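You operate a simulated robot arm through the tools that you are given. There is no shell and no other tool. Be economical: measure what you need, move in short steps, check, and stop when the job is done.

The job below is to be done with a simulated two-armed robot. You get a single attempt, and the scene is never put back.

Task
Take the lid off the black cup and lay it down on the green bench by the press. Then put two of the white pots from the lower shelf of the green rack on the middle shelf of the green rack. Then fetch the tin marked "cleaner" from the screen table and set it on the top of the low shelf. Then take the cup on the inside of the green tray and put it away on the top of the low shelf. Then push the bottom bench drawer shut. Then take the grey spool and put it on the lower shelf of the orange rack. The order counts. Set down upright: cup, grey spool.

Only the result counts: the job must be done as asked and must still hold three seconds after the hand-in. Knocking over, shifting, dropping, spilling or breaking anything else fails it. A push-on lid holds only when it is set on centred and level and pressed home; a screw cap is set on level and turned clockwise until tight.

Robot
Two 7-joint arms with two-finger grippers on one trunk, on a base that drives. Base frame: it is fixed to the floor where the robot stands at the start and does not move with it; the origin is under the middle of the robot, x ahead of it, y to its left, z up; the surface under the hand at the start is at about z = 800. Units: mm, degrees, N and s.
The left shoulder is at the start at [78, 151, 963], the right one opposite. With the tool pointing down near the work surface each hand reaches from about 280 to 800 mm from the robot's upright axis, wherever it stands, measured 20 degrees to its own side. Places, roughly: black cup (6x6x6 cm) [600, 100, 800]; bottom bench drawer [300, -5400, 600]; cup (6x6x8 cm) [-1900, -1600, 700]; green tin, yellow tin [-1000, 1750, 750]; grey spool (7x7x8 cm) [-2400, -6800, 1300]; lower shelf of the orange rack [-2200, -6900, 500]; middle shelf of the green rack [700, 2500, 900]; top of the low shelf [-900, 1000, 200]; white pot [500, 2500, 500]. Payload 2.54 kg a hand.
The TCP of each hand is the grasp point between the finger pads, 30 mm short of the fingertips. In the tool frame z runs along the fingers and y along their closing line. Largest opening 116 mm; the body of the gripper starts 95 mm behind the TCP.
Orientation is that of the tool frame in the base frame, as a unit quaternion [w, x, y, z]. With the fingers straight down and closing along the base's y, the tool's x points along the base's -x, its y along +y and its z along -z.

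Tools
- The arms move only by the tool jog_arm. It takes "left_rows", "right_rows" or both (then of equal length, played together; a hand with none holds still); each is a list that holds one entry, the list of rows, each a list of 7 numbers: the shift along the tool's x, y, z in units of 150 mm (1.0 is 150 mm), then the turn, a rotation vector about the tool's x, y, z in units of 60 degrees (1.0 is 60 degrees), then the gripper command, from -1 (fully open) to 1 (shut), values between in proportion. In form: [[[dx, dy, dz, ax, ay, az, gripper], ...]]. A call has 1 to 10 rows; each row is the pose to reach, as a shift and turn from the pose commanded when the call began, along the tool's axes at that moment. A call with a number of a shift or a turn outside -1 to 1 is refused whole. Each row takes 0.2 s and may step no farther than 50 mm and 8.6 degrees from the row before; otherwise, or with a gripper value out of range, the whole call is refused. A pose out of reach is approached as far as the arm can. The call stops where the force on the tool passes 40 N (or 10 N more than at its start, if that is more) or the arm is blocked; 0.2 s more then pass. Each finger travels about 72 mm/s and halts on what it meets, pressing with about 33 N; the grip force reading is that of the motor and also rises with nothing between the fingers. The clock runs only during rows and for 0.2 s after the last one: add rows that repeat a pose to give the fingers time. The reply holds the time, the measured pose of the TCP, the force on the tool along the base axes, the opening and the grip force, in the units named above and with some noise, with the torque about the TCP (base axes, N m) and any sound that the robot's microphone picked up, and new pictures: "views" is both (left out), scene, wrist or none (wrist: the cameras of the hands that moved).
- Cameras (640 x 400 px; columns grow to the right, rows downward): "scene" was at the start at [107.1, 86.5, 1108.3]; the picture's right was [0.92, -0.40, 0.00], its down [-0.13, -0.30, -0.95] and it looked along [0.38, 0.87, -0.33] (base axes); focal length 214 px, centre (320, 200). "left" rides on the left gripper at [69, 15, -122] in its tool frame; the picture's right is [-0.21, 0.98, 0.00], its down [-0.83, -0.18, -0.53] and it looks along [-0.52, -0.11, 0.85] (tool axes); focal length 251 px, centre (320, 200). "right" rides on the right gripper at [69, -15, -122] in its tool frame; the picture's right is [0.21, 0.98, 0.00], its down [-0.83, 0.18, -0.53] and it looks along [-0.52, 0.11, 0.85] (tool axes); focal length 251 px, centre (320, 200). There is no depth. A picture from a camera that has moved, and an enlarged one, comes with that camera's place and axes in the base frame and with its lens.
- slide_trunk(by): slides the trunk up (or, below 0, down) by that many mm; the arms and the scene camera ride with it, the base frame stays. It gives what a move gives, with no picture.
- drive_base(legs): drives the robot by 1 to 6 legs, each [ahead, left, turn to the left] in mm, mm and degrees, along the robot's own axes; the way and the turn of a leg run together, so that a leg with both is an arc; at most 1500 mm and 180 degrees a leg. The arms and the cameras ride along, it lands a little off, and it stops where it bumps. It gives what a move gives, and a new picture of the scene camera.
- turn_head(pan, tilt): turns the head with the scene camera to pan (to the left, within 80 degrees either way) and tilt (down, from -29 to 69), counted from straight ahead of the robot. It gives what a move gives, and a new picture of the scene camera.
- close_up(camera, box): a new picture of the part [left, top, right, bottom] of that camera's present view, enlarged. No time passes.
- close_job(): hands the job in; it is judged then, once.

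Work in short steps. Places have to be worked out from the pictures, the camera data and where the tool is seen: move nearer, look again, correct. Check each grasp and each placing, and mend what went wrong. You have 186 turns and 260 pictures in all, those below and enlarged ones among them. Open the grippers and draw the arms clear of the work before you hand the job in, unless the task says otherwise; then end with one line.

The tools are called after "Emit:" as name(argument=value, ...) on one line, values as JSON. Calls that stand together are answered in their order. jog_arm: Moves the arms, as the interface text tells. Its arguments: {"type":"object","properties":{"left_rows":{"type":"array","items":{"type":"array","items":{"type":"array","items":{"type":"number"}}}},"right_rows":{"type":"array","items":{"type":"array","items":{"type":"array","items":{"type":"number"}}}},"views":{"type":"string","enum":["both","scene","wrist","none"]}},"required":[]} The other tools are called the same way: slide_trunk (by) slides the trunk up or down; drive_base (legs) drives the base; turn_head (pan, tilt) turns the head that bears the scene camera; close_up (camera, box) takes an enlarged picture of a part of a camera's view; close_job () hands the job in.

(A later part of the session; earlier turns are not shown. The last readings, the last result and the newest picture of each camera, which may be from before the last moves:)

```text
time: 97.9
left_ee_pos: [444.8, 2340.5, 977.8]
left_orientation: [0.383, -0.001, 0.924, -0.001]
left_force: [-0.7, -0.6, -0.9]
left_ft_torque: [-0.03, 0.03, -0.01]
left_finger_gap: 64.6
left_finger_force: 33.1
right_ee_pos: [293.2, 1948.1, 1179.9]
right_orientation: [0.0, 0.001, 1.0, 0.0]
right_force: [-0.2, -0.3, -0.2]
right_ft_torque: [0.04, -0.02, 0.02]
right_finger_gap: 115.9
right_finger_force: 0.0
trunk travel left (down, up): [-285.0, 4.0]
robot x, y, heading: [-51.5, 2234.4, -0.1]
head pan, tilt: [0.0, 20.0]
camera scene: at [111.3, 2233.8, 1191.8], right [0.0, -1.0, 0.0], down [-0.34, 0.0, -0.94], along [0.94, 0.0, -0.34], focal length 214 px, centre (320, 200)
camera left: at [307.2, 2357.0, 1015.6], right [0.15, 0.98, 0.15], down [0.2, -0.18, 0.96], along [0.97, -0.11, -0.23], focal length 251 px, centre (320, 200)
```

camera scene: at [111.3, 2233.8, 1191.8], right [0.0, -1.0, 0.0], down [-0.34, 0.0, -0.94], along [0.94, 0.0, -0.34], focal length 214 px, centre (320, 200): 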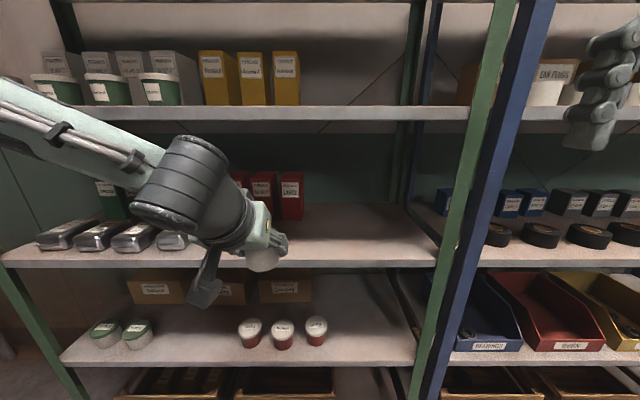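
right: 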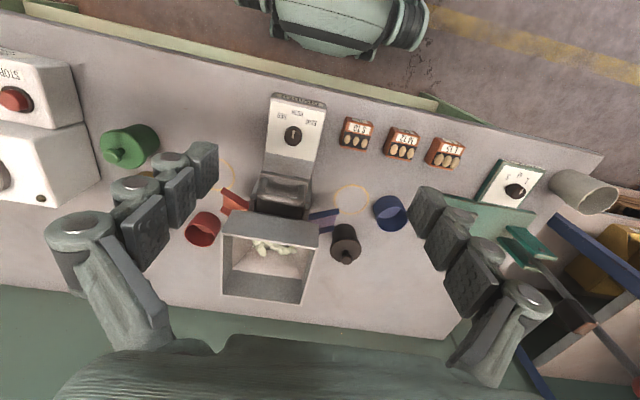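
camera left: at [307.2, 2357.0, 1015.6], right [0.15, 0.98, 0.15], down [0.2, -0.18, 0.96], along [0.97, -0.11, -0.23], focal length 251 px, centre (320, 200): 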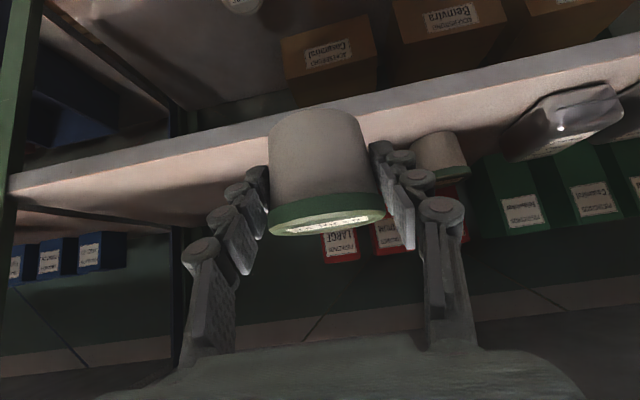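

Insert 185 mm at the same height.

Emit:
jog_arm(left_rows=[[[-0.2, 0, 0.2, 0, 0, 0, 0.6], [-0.4, 0, 0.4, 0, 0, 0, 0.6], [-0.6, 0, 0.6, 0, 0, 0, 0.6], [-0.8, 0, 0.8, 0, 0, 0, 0.6], [-0.872, 0, 0.872, 0, 0, 0, 0.6], [-0.76, 0, 0.98, 0, 0, 0, 0.6], [-0.76, 0, 0.98, 0, 0, 0, 0.6]]])

```text
time: 99.5
left_ee_pos: [628.9, 2341.5, 954.9]
left_orientation: [0.384, -0.001, 0.923, 0.0]
left_force: [-0.2, -0.5, -0.8]
left_ft_torque: [-0.01, 0.04, -0.02]
left_finger_gap: 64.7
left_finger_force: 33.1
right_ee_pos: [293.6, 1947.6, 1179.7]
right_orientation: [0.001, 0.001, 1.0, 0.001]
right_force: [-0.9, -0.5, 0.0]
right_ft_torque: [0.0, 0.0, 0.03]
right_finger_gap: 116.1
right_finger_force: 0.1
trunk travel left (down, up): [-285.0, 4.0]
robot x, y, heading: [-52.4, 2231.6, 0.3]
head pan, tilt: [0.0, 20.0]
camera scene: at [111.7, 2233.7, 1191.7], right [0.0, -1.0, 0.0], down [-0.34, 0.0, -0.94], along [0.94, 0.0, -0.34], focal length 214 px, centre (320, 200)
camera left: at [492.3, 2357.8, 993.0], right [0.15, 0.98, 0.15], down [0.2, -0.18, 0.96], along [0.97, -0.12, -0.23], focal length 251 px, centre (320, 200)
```

scene: 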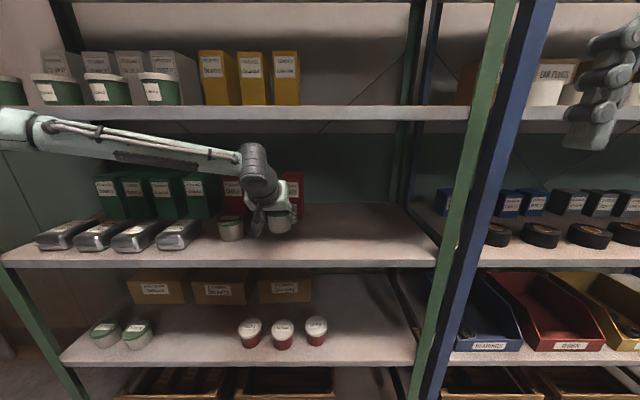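
left: 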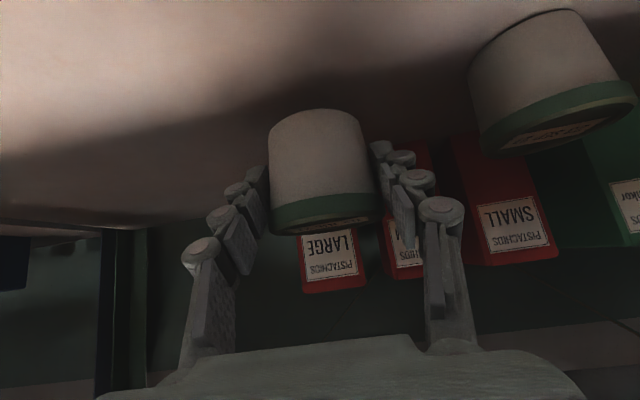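

Lower to contact (expected about z 922).

Emit:
jog_arm(left_rows=[[[0.06, 0, 0.06, 0, 0, 0, 0.6], [0.11, 0, 0.11, 0, 0, 0, 0.6], [0.13, 0, 0.13, 0, 0, 0, 0.6], [0.145, 0, 0.145, 0, 0, 0, 0.6], [0.16, 0, 0.16, 0, 0, 0, 0.6]]], views="none")

```text
time: 100.7
left_ee_pos: [628.9, 2341.9, 924.0]
left_orientation: [0.385, 0.0, 0.923, -0.001]
left_force: [-1.3, 0.9, 5.5]
left_ft_torque: [-0.15, 0.02, -0.04]
left_finger_gap: 64.7
left_finger_force: 33.1
right_ee_pos: [293.0, 1947.7, 1180.0]
right_orientation: [0.001, 0.001, 1.0, 0.0]
right_force: [0.5, 0.2, 0.2]
right_ft_torque: [0.0, 0.02, 0.01]
right_finger_gap: 116.1
right_finger_force: 0.2
trunk travel left (down, up): [-285.0, 4.0]
robot x, y, heading: [-50.7, 2233.7, 0.1]
head pan, tilt: [0.0, 20.0]
```

Contact. I open and retract up and out.

Emit:
jog_arm(left_rows=[[[0, 0, 0, 0, 0, 0, 0], [0, 0, 0, 0, 0, 0, -0.5], [0, 0, 0, 0, 0, 0, -0.6], [0, 0, -0.25, 0, 0, 0, -0.6], [0.1, 0, -0.5, 0, 0, 0, -0.6], [0.25, 0, -0.75, 0, 0, 0, -0.6], [0.45, 0, -1, 0, 0, 0, -0.6], [0.7, 0, -1, 0, 0, 0, -0.6], [0.7, 0, -1, 0, 0, 0, -0.6]]])

```text
time: 102.7
left_ee_pos: [448.8, 2341.4, 953.2]
left_orientation: [0.383, -0.001, 0.924, -0.001]
left_force: [-0.4, -0.6, 0.5]
left_ft_torque: [-0.01, 0.02, -0.02]
left_finger_gap: 92.8
left_finger_force: 0.0
right_ee_pos: [293.0, 1948.2, 1180.0]
right_orientation: [0.0, 0.001, 1.0, 0.0]
right_force: [-0.3, 0.0, -0.2]
right_ft_torque: [0.01, -0.01, -0.02]
right_finger_gap: 115.9
right_finger_force: 0.1
trunk travel left (down, up): [-285.0, 4.0]
robot x, y, heading: [-50.1, 2231.5, -0.1]
head pan, tilt: [0.0, 20.0]
camera scene: at [111.6, 2233.6, 1191.8], right [0.0, -1.0, 0.0], down [-0.34, 0.0, -0.94], along [0.94, 0.0, -0.34], focal length 214 px, centre (320, 200)
camera left: at [311.2, 2356.9, 990.5], right [0.15, 0.98, 0.15], down [0.2, -0.18, 0.96], along [0.97, -0.12, -0.23], focal length 251 px, centre (320, 200)
```

scene: 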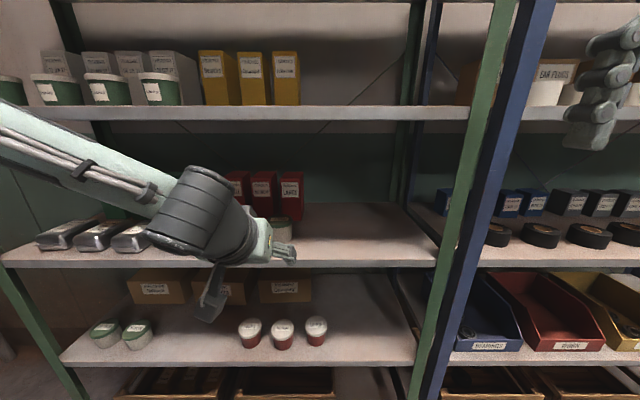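
left: 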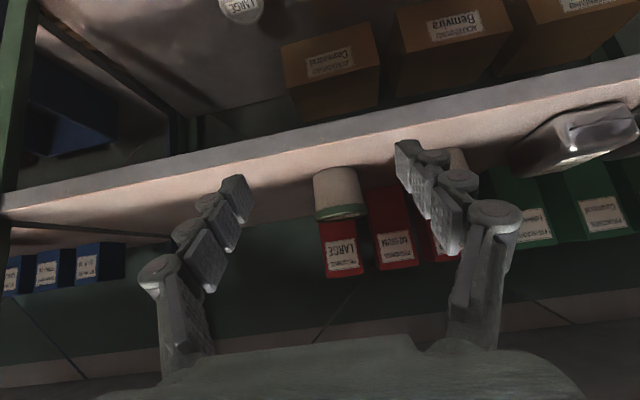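

Both pots stand on the middle shelf. I retract the left hand to a carry pose (tool down again).

Emit:
jog_arm(left_rows=[[[0.015, 0, -0.16, 0, 0.125, 0, -0.6], [0.03, 0, -0.32, 0, 0.25, 0, -0.6], [0.045, 0, -0.48, 0, 0.375, 0, -0.6], [0.06, 0, -0.64, 0, 0.5, 0, -0.6], [0.08, 0, -0.8, 0, 0.625, 0, -0.6], [0.094, 0, -0.94, 0, 0.75, 0, -0.6], [0.094, 0, -0.94, 0, 0.75, 0, -0.6]]], views="none")

Emit:
drive_base(legs=[[-130, -150, 0]])

Emit:
turn_head(pan=80, tilt=25)

```text
time: 104.3
left_ee_pos: [339.5, 2342.5, 1043.2]
left_orientation: [0.0, 0.001, 1.0, -0.001]
left_force: [0.2, -0.1, 0.1]
left_ft_torque: [0.01, 0.0, 0.0]
left_finger_gap: 92.7
left_finger_force: 0.1
right_ee_pos: [292.9, 1948.2, 1179.9]
right_orientation: [0.001, 0.001, 1.0, 0.0]
right_force: [-0.1, -0.1, 0.4]
right_ft_torque: [-0.01, -0.01, -0.02]
right_finger_gap: 116.2
right_finger_force: 0.1
trunk travel left (down, up): [-285.0, 4.0]
robot x, y, heading: [-51.6, 2231.8, -0.1]
head pan, tilt: [0.0, 20.0]
```

```text
time: 106.4
left_ee_pos: [209.3, 2193.6, 1042.2]
left_orientation: [0.001, 0.0, 1.0, -0.001]
left_force: [-0.1, 0.2, 1.2]
left_ft_torque: [0.03, -0.03, 0.0]
left_finger_gap: 92.5
left_finger_force: 0.1
right_ee_pos: [165.2, 1798.1, 1180.5]
right_orientation: [0.001, 0.001, 1.0, 0.0]
right_force: [0.1, 0.1, -0.9]
right_ft_torque: [0.0, 0.01, -0.03]
right_finger_gap: 115.8
right_finger_force: 0.0
trunk travel left (down, up): [-285.0, 4.0]
robot x, y, heading: [-181.1, 2086.1, -0.1]
head pan, tilt: [0.0, 20.0]
camera scene: at [-18.0, 2084.1, 1191.8], right [0.0, -1.0, 0.0], down [-0.34, 0.0, -0.94], along [0.94, 0.0, -0.34], focal length 214 px, centre (320, 200)
```

scene: 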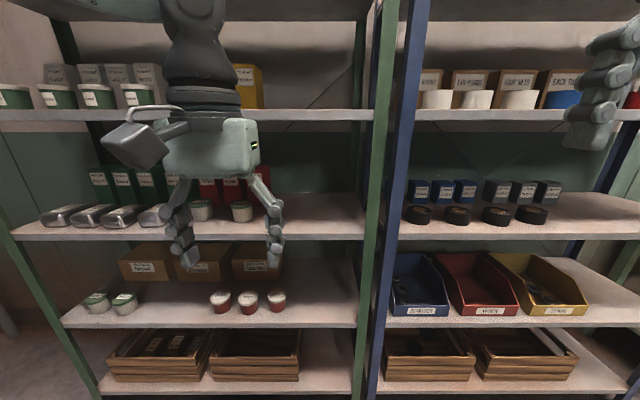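

```text
time: 108.0
left_ee_pos: [209.8, 2194.2, 1042.8]
left_orientation: [0.001, -0.001, 1.0, -0.001]
left_force: [0.1, 0.7, 0.3]
left_ft_torque: [0.02, 0.01, 0.01]
left_finger_gap: 93.0
left_finger_force: 0.0
right_ee_pos: [163.8, 1799.0, 1179.8]
right_orientation: [0.0, 0.0, 1.0, 0.0]
right_force: [0.7, -1.3, -0.2]
right_ft_torque: [-0.04, 0.02, 0.03]
right_finger_gap: 116.2
right_finger_force: 0.2
trunk travel left (down, up): [-285.0, 4.0]
robot x, y, heading: [-178.5, 2084.9, 0.1]
head pan, tilt: [80.0, 25.0]
camera scene: at [-94.7, 2175.3, 1183.6], right [0.98, -0.18, 0.0], down [-0.07, -0.42, -0.91], along [0.16, 0.89, -0.42], focal length 214 px, centre (320, 200)
```

scene: 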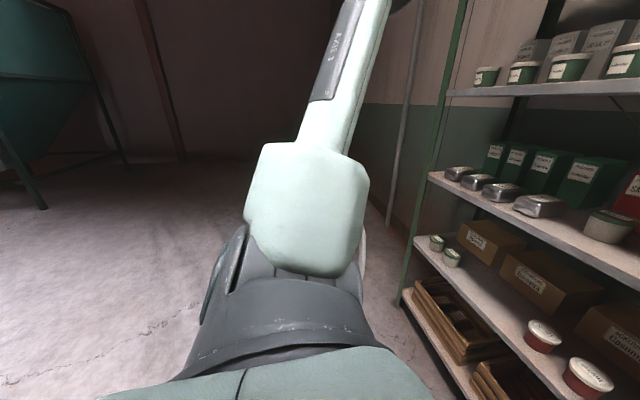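

I turn left 90° in place, then look at the screen table.

Emit:
drive_base(legs=[[0, 0, 90]])

Emit:
turn_head(pan=70, tilt=25)

```text
time: 112.3
left_ee_pos: [-292.4, 2473.9, 1041.7]
left_orientation: [-0.001, 0.71, -0.704, 0.0]
left_force: [-0.2, 0.1, -0.6]
left_ft_torque: [0.0, 0.03, 0.01]
left_finger_gap: 92.7
left_finger_force: 0.0
right_ee_pos: [102.0, 2430.8, 1179.2]
right_orientation: [0.0, 0.71, -0.705, -0.001]
right_force: [1.2, -0.8, -0.4]
right_ft_torque: [-0.01, 0.05, 0.0]
right_finger_gap: 116.0
right_finger_force: 0.1
trunk travel left (down, up): [-285.0, 4.0]
robot x, y, heading: [-177.9, 2083.9, 90.2]
head pan, tilt: [80.0, 25.0]
camera scene: at [-270.2, 2168.1, 1183.6], right [0.17, 0.99, 0.0], down [0.42, -0.07, -0.91], along [-0.89, 0.15, -0.42], focal length 214 px, centre (320, 200)
```

scene: 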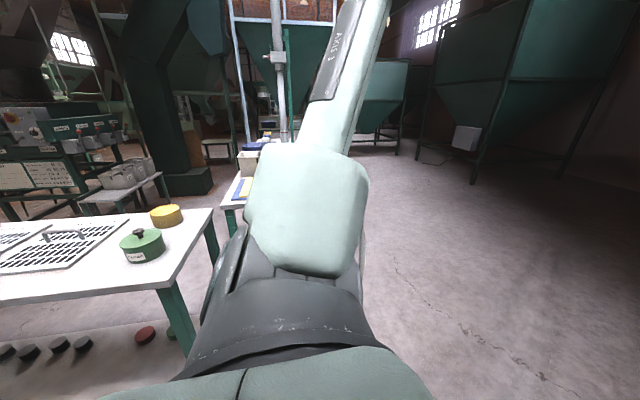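

```text
time: 113.0
left_ee_pos: [-292.7, 2473.0, 1041.4]
left_orientation: [-0.001, 0.71, -0.704, -0.002]
left_force: [1.1, -0.5, -0.1]
left_ft_torque: [-0.02, 0.0, 0.01]
left_finger_gap: 93.0
left_finger_force: 0.0
right_ee_pos: [101.3, 2431.0, 1180.3]
right_orientation: [0.0, 0.71, -0.704, -0.001]
right_force: [0.4, 0.0, 0.2]
right_ft_torque: [-0.01, 0.0, -0.03]
right_finger_gap: 116.2
right_finger_force: 0.1
trunk travel left (down, up): [-285.0, 4.0]
robot x, y, heading: [-181.4, 2083.4, 90.6]
head pan, tilt: [70.0, 25.0]
camera scene: at [-266.1, 2183.6, 1183.6], right [0.34, 0.94, 0.0], down [0.4, -0.14, -0.91], along [-0.85, 0.3, -0.42], focal length 214 px, centre (320, 200)
```

scene: 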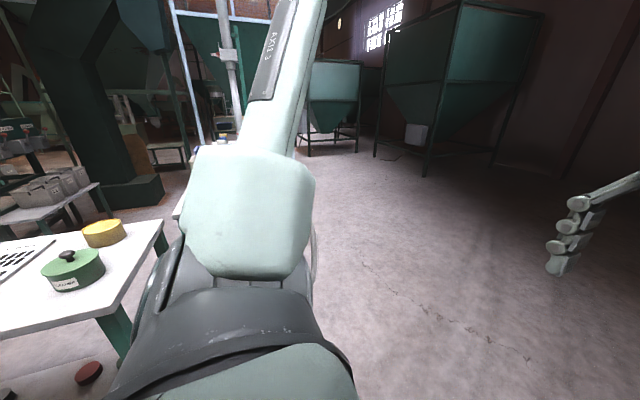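

I zoom on the two tins to read the labels.

Emit:
close_up(camera="scene", box=[0, 200, 160, 300])

```text
4.00 times, centred on (80, 250) of scene
camera zoom: at [-266.1, 2183.6, 1183.6], right [0.34, 0.94, 0.0], down [0.4, -0.14, -0.91], along [-0.85, 0.3, -0.42], focal length 858 px, centre (1280, 0)
```

zoom: 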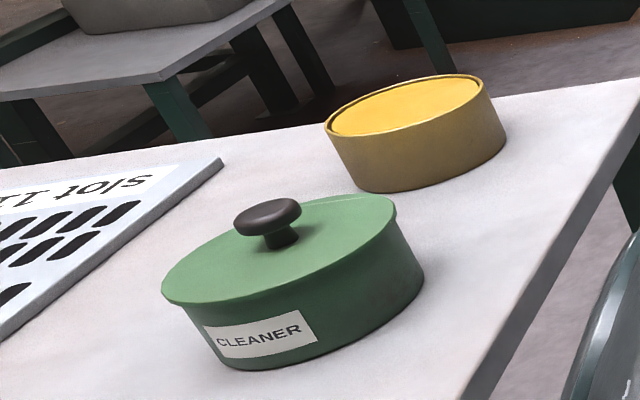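

The green tin is the one marked CLEANER. I turn to face the table (heading 180°) and look at it and the low shelf.

Emit:
drive_base(legs=[[0, 0, 90]])

Emit:
turn_head(pan=20, tilt=30)

```text
time: 117.3
left_ee_pos: [-570.3, 1972.0, 1042.7]
left_orientation: [-0.001, 1.0, 0.002, -0.001]
left_force: [-0.7, 0.2, 0.4]
left_ft_torque: [0.01, 0.01, 0.01]
left_finger_gap: 92.9
left_finger_force: 0.0
right_ee_pos: [-527.6, 2367.3, 1179.9]
right_orientation: [0.0, 1.0, 0.001, -0.001]
right_force: [0.7, -0.8, -0.1]
right_ft_torque: [-0.01, 0.02, 0.0]
right_finger_gap: 116.3
right_finger_force: 0.2
trunk travel left (down, up): [-285.0, 4.0]
robot x, y, heading: [-177.5, 2083.8, -180.0]
head pan, tilt: [70.0, 25.0]
camera scene: at [-278.2, 1997.8, 1183.6], right [-0.94, 0.34, 0.0], down [0.14, 0.4, -0.91], along [-0.31, -0.85, -0.42], focal length 214 px, centre (320, 200)
```

scene: 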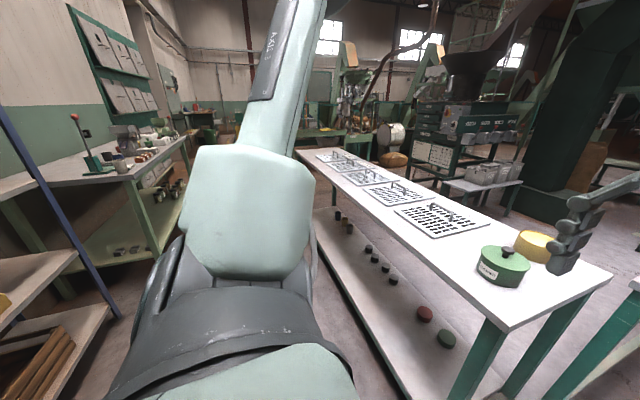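

```text
time: 118.5
left_ee_pos: [-570.8, 1972.0, 1043.2]
left_orientation: [-0.001, 1.0, 0.002, -0.001]
left_force: [-0.8, -0.9, 0.4]
left_ft_torque: [-0.02, -0.02, 0.01]
left_finger_gap: 92.8
left_finger_force: 0.0
right_ee_pos: [-526.5, 2366.6, 1179.9]
right_orientation: [0.001, 1.0, 0.002, -0.001]
right_force: [0.3, -0.6, 0.3]
right_ft_torque: [-0.03, -0.05, 0.01]
right_finger_gap: 116.1
right_finger_force: 0.1
trunk travel left (down, up): [-285.0, 4.0]
robot x, y, heading: [-180.3, 2082.2, -179.9]
head pan, tilt: [20.0, 30.0]
camera scene: at [-331.8, 2053.3, 1175.7], right [-0.34, 0.94, 0.0], down [0.47, 0.17, -0.87], along [-0.81, -0.3, -0.5], focal length 214 px, centre (320, 200)
```

scene: 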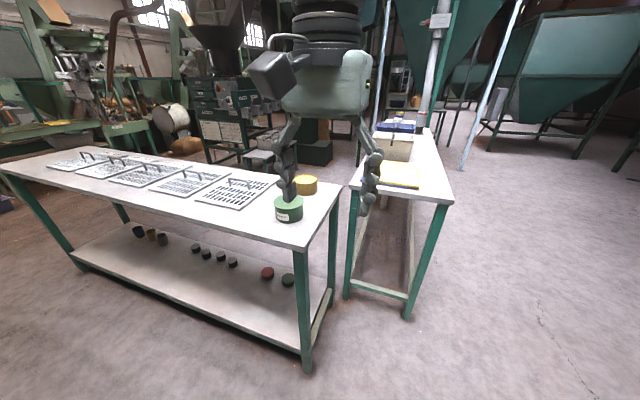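

Table lower shelf is clearly the low shelf. I drive 60 ahead and 100 left to bring the left arm over the tin.

Emit:
drive_base(legs=[[60, 110, 0]])

Emit:
close_up(camera="left", box=[0, 0, 640, 400])

```text
time: 120.2
left_ee_pos: [-630.8, 1863.4, 1042.3]
left_orientation: [0.0, 1.0, 0.002, -0.001]
left_force: [-0.1, -0.2, 0.1]
left_ft_torque: [0.02, -0.02, 0.02]
left_finger_gap: 93.0
left_finger_force: 0.1
right_ee_pos: [-585.5, 2258.6, 1178.8]
right_orientation: [-0.001, 1.0, 0.002, -0.001]
right_force: [-0.5, -0.8, 0.5]
right_ft_torque: [0.0, 0.0, 0.0]
right_finger_gap: 116.2
right_finger_force: 0.1
trunk travel left (down, up): [-285.0, 4.0]
robot x, y, heading: [-239.8, 1973.7, -180.2]
head pan, tilt: [20.0, 30.0]
camera scene: at [-392.0, 1944.7, 1175.6], right [-0.34, 0.94, 0.0], down [0.47, 0.17, -0.87], along [-0.81, -0.3, -0.5], focal length 214 px, centre (320, 200)
```

scene: 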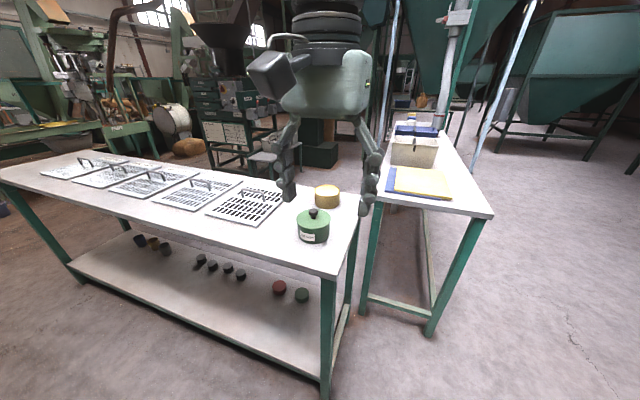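

```text
1.00 times, centred on (320, 200) of left (not enlarged: the box is as wide or as high as the picture)
camera zoom: at [-563.4, 1848.6, 1164.6], right [-0.21, -0.98, 0.0], down [-0.83, 0.18, 0.54], along [-0.52, 0.11, -0.84], focal length 251 px, centre (320, 200)
```

zoom: 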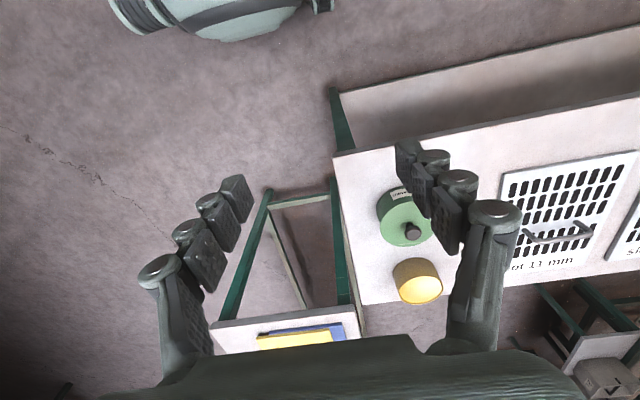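

Green tin is around [-825,1765], table top z≈791. I move the hand toward it at z ≈1000, fully open.

Emit:
jog_arm(left_rows=[[[-0.2, 0.13, 0.05, 0, 0, 0, -1], [-0.4, 0.26, 0.1, 0, 0, 0, -1], [-0.6, 0.39, 0.15, 0, 0, 0, -1], [-0.8, 0.52, 0.2, 0, 0, 0, -1], [-1, 0.65, 0.27, 0, 0, 0, -1], [-1, 0.65, 0.27, 0, 0, 0, -1]]])

```text
time: 121.6
left_ee_pos: [-779.6, 1764.6, 1003.0]
left_orientation: [-0.001, 1.0, 0.002, -0.001]
left_force: [0.8, -0.1, -0.5]
left_ft_torque: [-0.02, -0.01, 0.0]
left_finger_gap: 116.1
left_finger_force: 0.1
right_ee_pos: [-587.0, 2259.4, 1180.0]
right_orientation: [-0.001, 1.0, 0.001, 0.0]
right_force: [0.9, -0.2, 0.0]
right_ft_torque: [-0.02, -0.01, -0.02]
right_finger_gap: 115.9
right_finger_force: 0.0
trunk travel left (down, up): [-285.0, 4.0]
robot x, y, heading: [-242.3, 1975.0, -179.8]
head pan, tilt: [20.0, 30.0]
camera scene: at [-391.6, 1945.1, 1175.7], right [-0.34, 0.94, 0.0], down [0.47, 0.17, -0.87], along [-0.81, -0.3, -0.5], focal length 214 px, centre (320, 200)
camera left: at [-713.3, 1750.6, 1125.2], right [-0.21, -0.98, 0.0], down [-0.83, 0.18, 0.54], along [-0.52, 0.11, -0.84], focal length 251 px, centre (320, 200)
```

scene: 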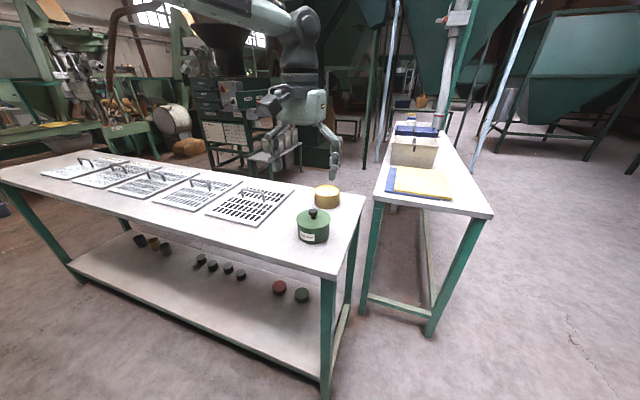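
left: 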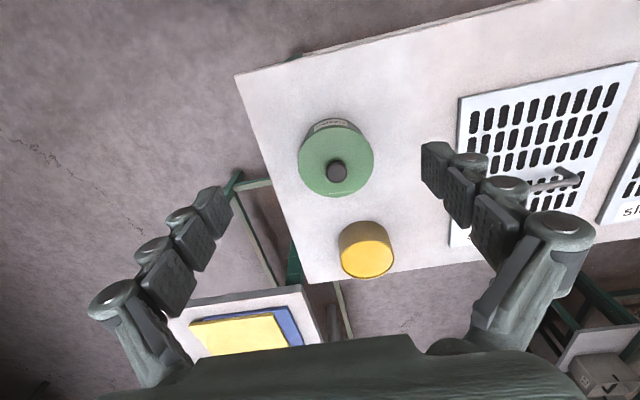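

Tin centre about [-832,1756], diameter ≈ 89. I move above and down to z 900.

Emit:
jog_arm(left_rows=[[[-0.2, 0.03, 0.15, 0, 0, 0, -1], [-0.35, 0.057, 0.35, 0, 0, 0, -1], [-0.35, 0.057, 0.6, 0, 0, 0, -1], [-0.35, 0.057, 0.6, 0, 0, 0, -1]]])

```text
time: 122.6
left_ee_pos: [-831.9, 1757.6, 912.8]
left_orientation: [-0.001, 1.0, 0.001, -0.001]
left_force: [-0.9, -0.6, 0.5]
left_ft_torque: [0.0, 0.02, -0.01]
left_finger_gap: 116.0
left_finger_force: 0.0
right_ee_pos: [-586.7, 2258.9, 1181.3]
right_orientation: [0.0, 1.0, 0.002, -0.002]
right_force: [-0.2, 0.5, 0.0]
right_ft_torque: [0.0, 0.01, -0.01]
right_finger_gap: 116.1
right_finger_force: 0.1
trunk travel left (down, up): [-285.0, 4.0]
robot x, y, heading: [-239.9, 1974.4, -179.9]
head pan, tilt: [20.0, 30.0]
camera scene: at [-391.7, 1945.0, 1175.7], right [-0.34, 0.94, 0.0], down [0.47, 0.17, -0.87], along [-0.81, -0.3, -0.5], focal length 214 px, centre (320, 200)
camera left: at [-764.8, 1742.5, 1034.2], right [-0.21, -0.98, 0.0], down [-0.83, 0.18, 0.54], along [-0.52, 0.11, -0.84], focal length 251 px, centre (320, 200)
```

scene: 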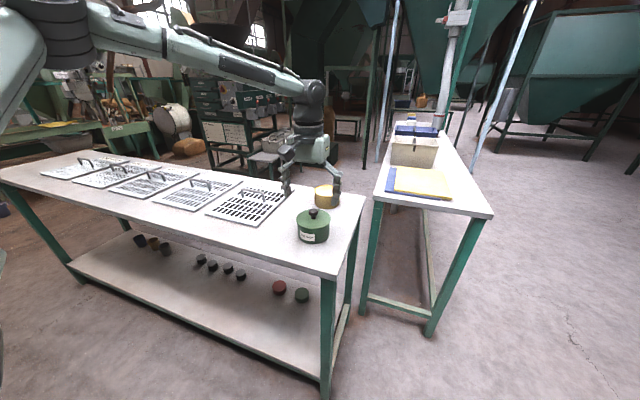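
left: 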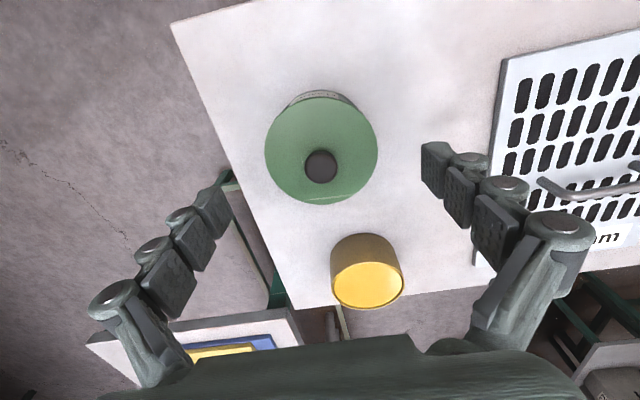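

Confirmed: tin at [-832,1756], lid top z≈850. I descend to z 829 and close.

Emit:
jog_arm(left_rows=[[[0, 0.01, 0.3, 0, 0, 0, -1], [0, 0.01, 0.5, 0, 0, 0, -1], [0, 0.01, 0.56, 0, 0, 0, -1], [0, 0.01, 0.56, 0, 0, 0, -0.5], [0, 0.01, 0.56, 0, 0, 0, 0], [0, 0.01, 0.56, 0, 0, 0, 0.3], [0, 0.01, 0.56, 0, 0, 0, 0.3]]])

```text
time: 124.2
left_ee_pos: [-832.8, 1757.0, 829.5]
left_orientation: [-0.002, 1.0, 0.001, -0.002]
left_force: [-1.8, 8.1, 7.7]
left_ft_torque: [0.32, 0.08, -0.02]
left_finger_gap: 92.4
left_finger_force: 32.5
right_ee_pos: [-585.3, 2258.6, 1179.6]
right_orientation: [0.0, 1.0, 0.001, -0.001]
right_force: [-0.2, -0.9, 0.6]
right_ft_torque: [-0.01, -0.03, 0.01]
right_finger_gap: 116.2
right_finger_force: 0.1
trunk travel left (down, up): [-285.0, 4.0]
robot x, y, heading: [-238.2, 1975.0, -180.1]
head pan, tilt: [20.0, 30.0]
camera scene: at [-391.2, 1945.8, 1175.9], right [-0.34, 0.94, 0.0], down [0.47, 0.17, -0.87], along [-0.81, -0.3, -0.5], focal length 214 px, centre (320, 200)
camera left: at [-765.4, 1741.7, 952.1], right [-0.21, -0.98, 0.0], down [-0.82, 0.18, 0.54], along [-0.53, 0.12, -0.84], focal length 251 px, centre (320, 200)
```

scene: 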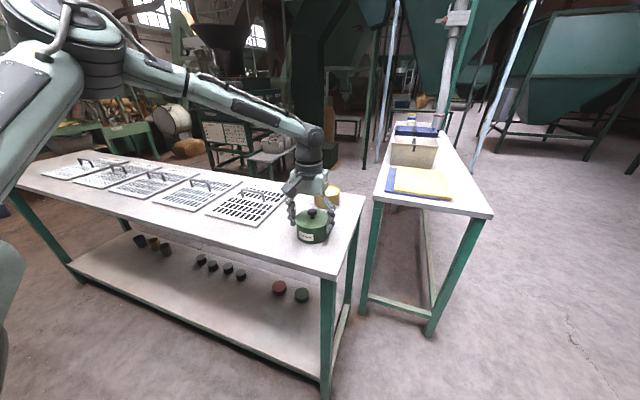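
left: 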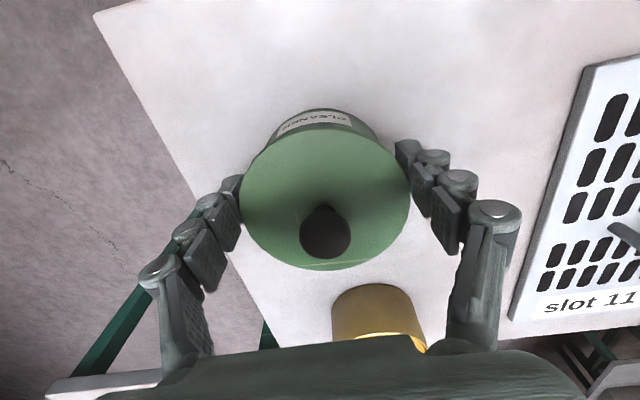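

Gripped at 92 mm. I lift 50 mm and check.

Emit:
jog_arm(left_rows=[[[0, 0, -0.05, 0, 0, 0, 0.3], [0, 0, -0.12, 0, 0, 0, 0.3], [0, 0, -0.25, 0, 0, 0, 0.3], [0, 0, -0.4, 0, 0, 0, 0.3], [0, 0, -0.4, 0, 0, 0, 0.3]]])

```text
time: 125.4
left_ee_pos: [-833.7, 1756.7, 889.2]
left_orientation: [-0.001, 1.0, 0.001, -0.001]
left_force: [0.2, 0.1, -0.5]
left_ft_torque: [-0.05, -0.02, -0.02]
left_finger_gap: 92.6
left_finger_force: 33.1
right_ee_pos: [-586.9, 2258.9, 1178.9]
right_orientation: [0.0, 1.0, 0.001, -0.001]
right_force: [-0.3, 0.6, -0.3]
right_ft_torque: [0.02, 0.03, -0.01]
right_finger_gap: 115.9
right_finger_force: 0.0
trunk travel left (down, up): [-285.0, 4.0]
robot x, y, heading: [-241.3, 1976.4, -179.8]
head pan, tilt: [20.0, 30.0]
heard: snap
camera scene: at [-392.0, 1944.9, 1175.6], right [-0.34, 0.94, 0.0], down [0.47, 0.17, -0.87], along [-0.81, -0.3, -0.5], focal length 214 px, centre (320, 200)
camera left: at [-765.3, 1740.4, 1010.7], right [-0.21, -0.98, 0.0], down [-0.83, 0.18, 0.54], along [-0.52, 0.11, -0.84], focal length 251 px, centre (320, 200)
```

scene: 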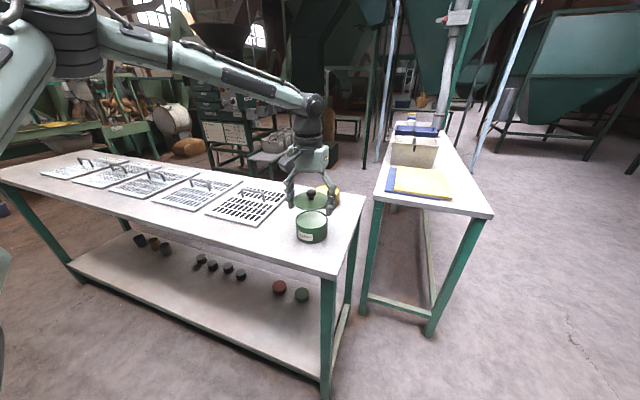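
left: 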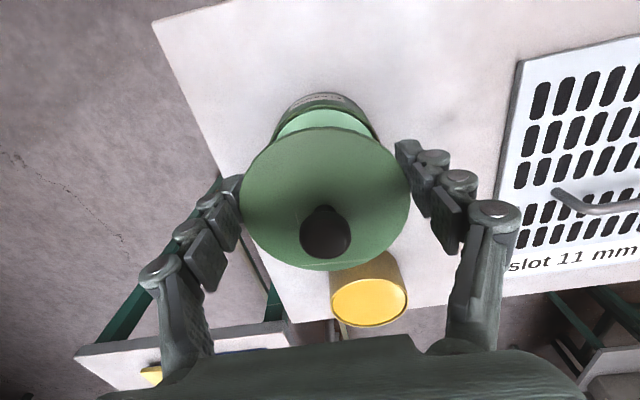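

The lid pulled off with a snap: it's push-on. I put it straight back down and press until it snaps home.

Emit:
jog_arm(left_rows=[[[0, 0, 0.15, 0, 0, 0, 0.3], [0, 0, 0.28, 0, 0, 0, 0.3], [0, 0, 0.36, 0, 0, 0, 0.3], [0, 0, 0.38, 0, 0, 0, 0.3], [0, 0, 0.4, 0, 0, 0, 0.3], [0, 0, 0.41, 0, 0, 0, 0.3], [0, 0, 0.42, 0, 0, 0, 0.3]]])

```text
time: 127.0
left_ee_pos: [-833.5, 1754.8, 828.1]
left_orientation: [-0.002, 1.0, 0.002, -0.004]
left_force: [-2.2, -5.9, 19.6]
left_ft_torque: [-0.06, 0.33, 0.14]
left_finger_gap: 93.3
left_finger_force: 33.0
right_ee_pos: [-584.4, 2258.1, 1181.9]
right_orientation: [0.0, 1.0, 0.002, -0.002]
right_force: [0.0, -0.3, 0.1]
right_ft_torque: [0.0, -0.03, -0.01]
right_finger_gap: 116.1
right_finger_force: 0.1
trunk travel left (down, up): [-285.0, 4.0]
robot x, y, heading: [-242.4, 1971.9, -180.1]
head pan, tilt: [20.0, 30.0]
heard: snap
camera scene: at [-390.2, 1945.1, 1176.2], right [-0.34, 0.94, 0.0], down [0.47, 0.17, -0.87], along [-0.81, -0.3, -0.5], focal length 214 px, centre (320, 200)
camera left: at [-765.5, 1740.7, 950.0], right [-0.21, -0.98, 0.0], down [-0.82, 0.18, 0.54], along [-0.53, 0.11, -0.84], focal length 251 px, centre (320, 200)
```

scene: 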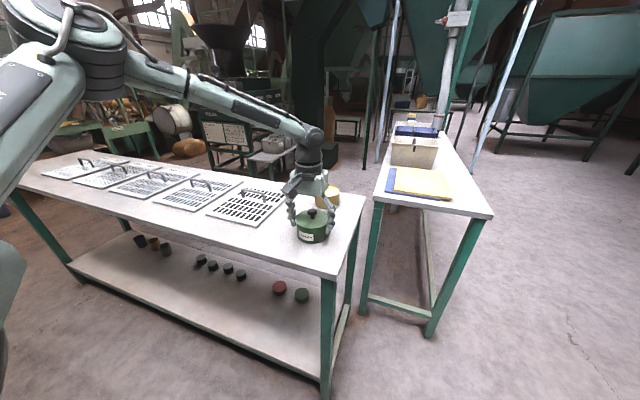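
left: 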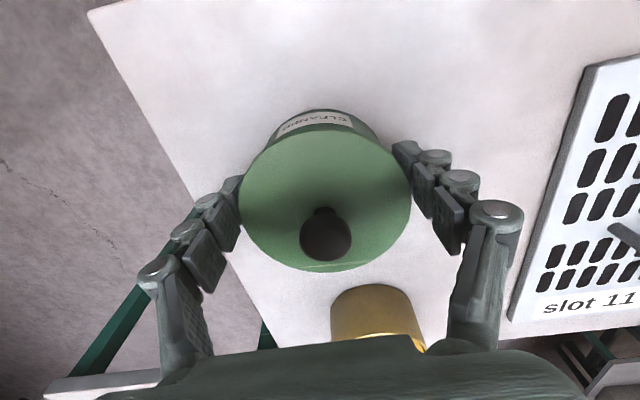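

Lid home (snap). Now I must grip the body below the lid flange. I release, rise, and zoom on the tin.

Emit:
jog_arm(left_rows=[[[0, 0, 0, 0, 0, 0, -0.3], [0, 0, 0, 0, 0, 0, -1], [0, 0, 0, 0, 0, 0, -1], [0.2, 0, -0.25, 0, 0, 0, -1], [0.4, 0, -0.5, 0, 0, 0, -1], [0.6, 0, -0.7, 0, 0, 0, -1], [0.8, 0, -0.8, 0, 0, 0, -1], [0.8, 0, -0.8, 0, 0, 0, -1]]], views="none")

Emit:
close_up(camera="scene", box=[272, 185, 368, 245])

```text
time: 128.8
left_ee_pos: [-710.4, 1755.1, 944.5]
left_orientation: [-0.001, 1.0, 0.001, 0.0]
left_force: [0.2, 0.2, -0.4]
left_ft_torque: [0.0, 0.01, 0.01]
left_finger_gap: 116.0
left_finger_force: 0.0
right_ee_pos: [-587.0, 2257.8, 1180.1]
right_orientation: [-0.001, 1.0, 0.001, 0.0]
right_force: [-0.4, -0.1, 0.2]
right_ft_torque: [0.02, 0.01, -0.03]
right_finger_gap: 115.9
right_finger_force: 0.0
trunk travel left (down, up): [-285.0, 4.0]
robot x, y, heading: [-239.4, 1975.6, -179.8]
head pan, tilt: [20.0, 30.0]
```

```text
6.67 times, centred on (320, 215) of scene
camera zoom: at [-392.1, 1945.0, 1175.6], right [-0.34, 0.94, 0.0], down [0.47, 0.17, -0.87], along [-0.81, -0.3, -0.5], focal length 1430 px, centre (320, 100)
```

zoom: 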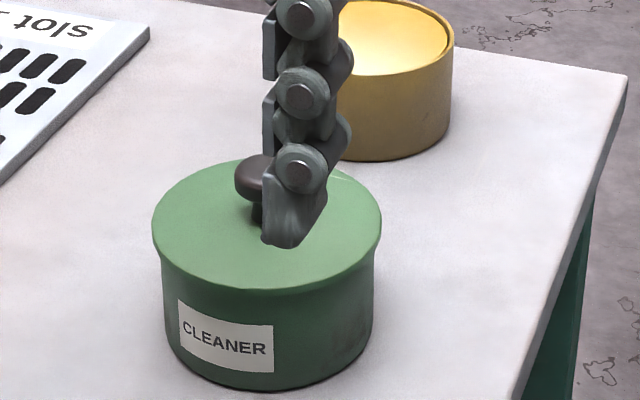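

The lid overhangs the body by about 4 mm and is thin (z≈843–850), body diameter ≈84. I pitch the tool 50° forward at a standoff point.

Emit:
jog_arm(left_rows=[[[0, 0, 0, 0, -0.14, 0, -1], [0, 0, 0, 0, -0.28, 0, -1], [0, 0, 0, 0, -0.42, 0, -1], [0, 0, 0, 0, -0.56, 0, -1], [0.03, 0, 0.05, 0, -0.7, 0, -1], [0.033, 0, 0.17, 0, -0.833, 0, -1], [0.033, 0, 0.17, 0, -0.833, 0, -1]]])

```text
time: 130.4
left_ee_pos: [-749.7, 1754.9, 924.1]
left_orientation: [-0.001, 0.906, 0.002, -0.423]
left_force: [0.4, 0.8, -0.3]
left_ft_torque: [-0.01, -0.02, 0.0]
left_finger_gap: 116.1
left_finger_force: 0.1
left hand out of reach, approached as far as the arm can: row 5, 6, 7
right_ee_pos: [-585.6, 2258.7, 1180.3]
right_orientation: [0.0, 1.0, 0.001, -0.001]
right_force: [0.7, 0.5, -0.3]
right_ft_torque: [-0.02, 0.03, -0.01]
right_finger_gap: 116.0
right_finger_force: 0.2
trunk travel left (down, up): [-285.0, 4.0]
robot x, y, heading: [-238.6, 1973.2, -179.6]
head pan, tilt: [20.0, 30.0]
camera scene: at [-391.5, 1945.1, 1175.7], right [-0.34, 0.94, 0.0], down [0.47, 0.17, -0.87], along [-0.81, -0.3, -0.5], focal length 214 px, centre (320, 200)
camera left: at [-612.8, 1741.3, 950.7], right [-0.13, -0.98, 0.16], down [-0.12, 0.18, 0.98], along [-0.98, 0.11, -0.14], focal length 251 px, centre (320, 200)
```

scene: 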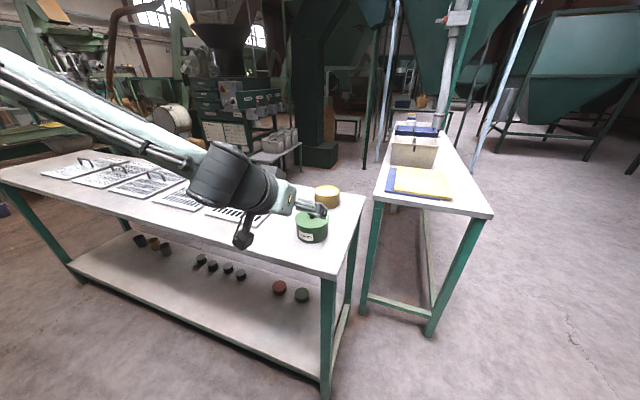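
left: 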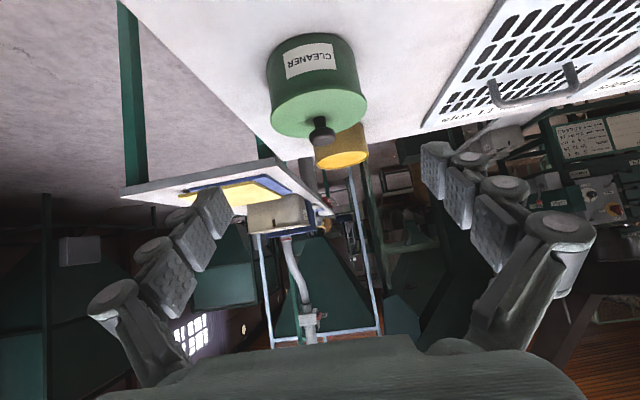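

Tin is centred between the fingers. I approach down along to [-820,1756,822], checking before closing.

Emit:
jog_arm(left_rows=[[[0.06, 0, 0.2, 0, 0, 0, -1], [0.12, 0, 0.4, 0, 0, 0, -1], [0.17, 0, 0.6, 0, 0, 0, -1], [0.2, 0, 0.72, 0, 0, 0, -1], [0.22, 0, 0.785, 0, 0, 0, -1], [0.22, 0, 0.785, 0, 0, 0, -1]]])

```text
time: 131.8
left_ee_pos: [-817.7, 1754.8, 824.5]
left_orientation: [-0.001, 0.906, 0.002, -0.423]
left_force: [-0.3, 0.4, 0.4]
left_ft_torque: [0.02, 0.0, 0.01]
left_finger_gap: 116.0
left_finger_force: 0.1
right_ee_pos: [-586.3, 2257.7, 1179.6]
right_orientation: [0.0, 1.0, 0.002, 0.0]
right_force: [0.8, 0.3, 0.0]
right_ft_torque: [0.02, 0.0, 0.02]
right_finger_gap: 116.0
right_finger_force: 0.1
trunk travel left (down, up): [-285.0, 4.0]
robot x, y, heading: [-240.3, 1974.8, -180.0]
head pan, tilt: [20.0, 30.0]
camera scene: at [-391.8, 1945.0, 1175.7], right [-0.34, 0.94, 0.0], down [0.47, 0.17, -0.87], along [-0.81, -0.3, -0.5], focal length 214 px, centre (320, 200)
camera left: at [-682.5, 1740.9, 850.5], right [-0.13, -0.98, 0.16], down [-0.12, 0.18, 0.98], along [-0.98, 0.11, -0.14], focal length 251 px, centre (320, 200)
```

scene: 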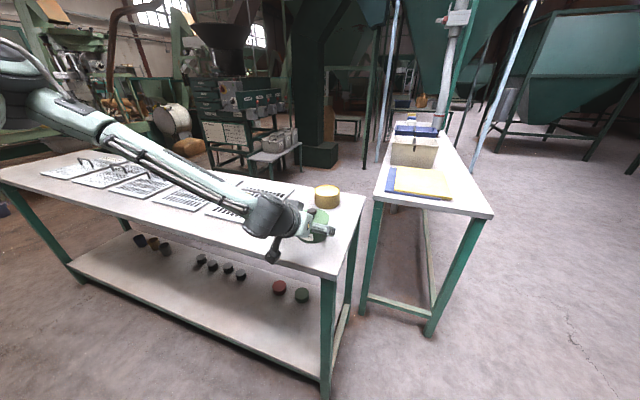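
left: 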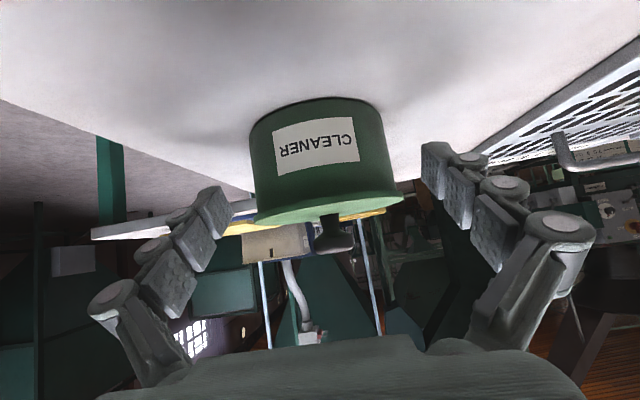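

Pads would partly catch the lid flange, so I flatten the pitch by 15° and lower 8 mm so the pads sit under it.

Emit:
jog_arm(left_rows=[[[0, 0, 0, 0, -0.125, 0, -1], [0, 0, 0, 0, -0.25, 0, -1], [0.035, 0, 0.047, 0, -0.25, 0, -1], [0.035, 0, 0.047, 0, -0.25, 0, -1]]])

```text
time: 132.8
left_ee_pos: [-820.3, 1754.9, 816.2]
left_orientation: [0.0, 0.843, 0.002, -0.538]
left_force: [-0.3, 0.0, -0.1]
left_ft_torque: [0.02, 0.01, 0.0]
left_finger_gap: 116.3
left_finger_force: 0.2
right_ee_pos: [-586.0, 2258.2, 1180.0]
right_orientation: [0.0, 1.0, 0.002, 0.0]
right_force: [0.6, 0.0, 0.4]
right_ft_torque: [0.03, 0.02, 0.0]
right_finger_gap: 115.8
right_finger_force: 0.1
trunk travel left (down, up): [-285.0, 4.0]
robot x, y, heading: [-243.1, 1972.3, -179.9]
head pan, tilt: [20.0, 30.0]
camera scene: at [-391.8, 1944.9, 1175.7], right [-0.34, 0.94, 0.0], down [0.47, 0.17, -0.87], along [-0.81, -0.3, -0.5], focal length 214 px, centre (320, 200)
camera left: at [-682.5, 1741.0, 805.1], right [-0.09, -0.98, 0.19], down [0.14, 0.18, 0.97], along [-0.99, 0.11, 0.12], focal length 251 px, centre (320, 200)
```

scene: 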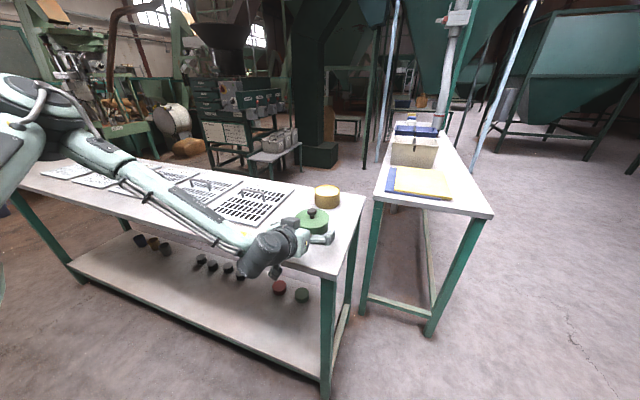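
left: 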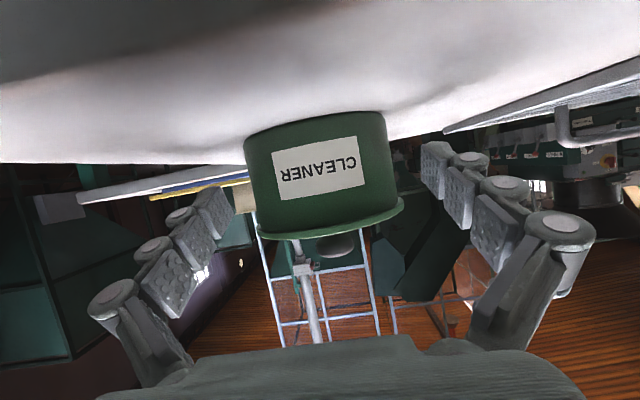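

Pads are now beneath the flange. I close.

Emit:
jog_arm(left_rows=[[[0, 0, 0, 0, 0, 0, -0.7], [0, 0, 0, 0, 0, 0, -0.4], [0, 0, 0, 0, 0, 0, 0], [0, 0, 0, 0, 0, 0, 0.3], [0, 0, 0, 0, 0, 0, 0.3]]], views="wrist")

```text
time: 134.0
left_ee_pos: [-820.3, 1755.5, 815.3]
left_orientation: [0.001, 0.843, 0.003, -0.538]
left_force: [2.0, 1.6, 1.1]
left_ft_torque: [-0.14, 0.03, 0.02]
left_finger_gap: 88.0
left_finger_force: 33.7
right_ee_pos: [-587.3, 2259.4, 1178.6]
right_orientation: [0.0, 1.0, 0.002, 0.0]
right_force: [0.4, -0.7, -0.5]
right_ft_torque: [-0.01, 0.01, -0.01]
right_finger_gap: 116.2
right_finger_force: 0.0
trunk travel left (down, up): [-285.0, 4.0]
robot x, y, heading: [-239.4, 1975.8, -179.8]
head pan, tilt: [20.0, 30.0]
camera left: at [-682.4, 1741.2, 805.3], right [-0.09, -0.98, 0.19], down [0.14, 0.18, 0.97], along [-0.99, 0.11, 0.12], focal length 251 px, centre (320, 200)
```

left: 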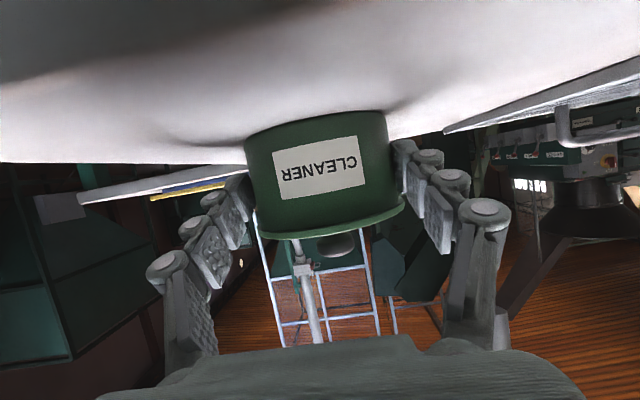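

88 mm gap (body, not lid at 92.5). I lift 60 mm.

Emit:
jog_arm(left_rows=[[[-0.06, 0, -0.028, 0, 0, 0, 0.3], [-0.15, 0, -0.07, 0, 0, 0, 0.3], [-0.26, 0, -0.12, 0, 0, 0, 0.3], [-0.363, 0, -0.168, 0, 0, 0, 0.3], [-0.363, 0, -0.168, 0, 0, 0, 0.3]]])

```text
time: 135.2
left_ee_pos: [-820.5, 1756.3, 874.5]
left_orientation: [0.0, 0.843, 0.002, -0.538]
left_force: [-0.8, -0.3, -4.3]
left_ft_torque: [-0.02, -0.1, 0.0]
left_finger_gap: 87.9
left_finger_force: 33.3
right_ee_pos: [-587.0, 2257.4, 1179.5]
right_orientation: [0.0, 1.0, 0.002, -0.001]
right_force: [0.3, -0.5, -0.9]
right_ft_torque: [0.0, 0.0, 0.01]
right_finger_gap: 116.3
right_finger_force: 0.1
trunk travel left (down, up): [-285.0, 4.0]
robot x, y, heading: [-237.9, 1973.2, -179.8]
head pan, tilt: [20.0, 30.0]
camera scene: at [-392.3, 1944.8, 1175.5], right [-0.34, 0.94, 0.0], down [0.47, 0.17, -0.87], along [-0.81, -0.3, -0.5], focal length 214 px, centre (320, 200)
camera left: at [-683.0, 1741.2, 864.3], right [-0.09, -0.98, 0.19], down [0.13, 0.18, 0.97], along [-0.99, 0.11, 0.12], focal length 251 px, centre (320, 200)
```

scene: 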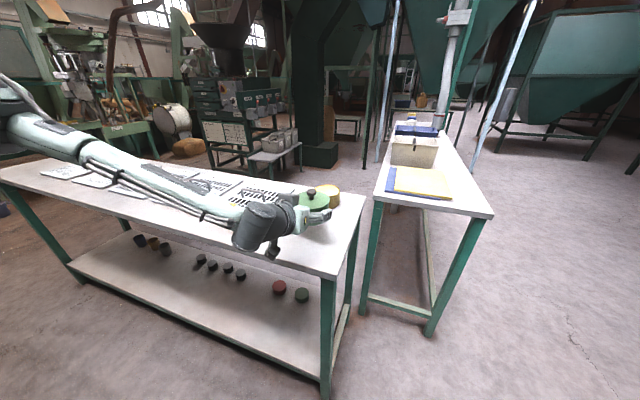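
left: 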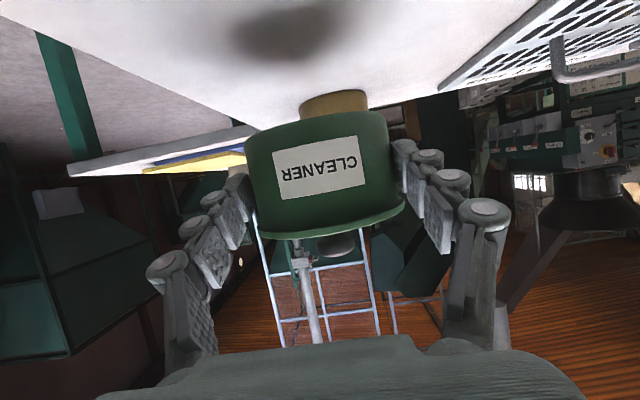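

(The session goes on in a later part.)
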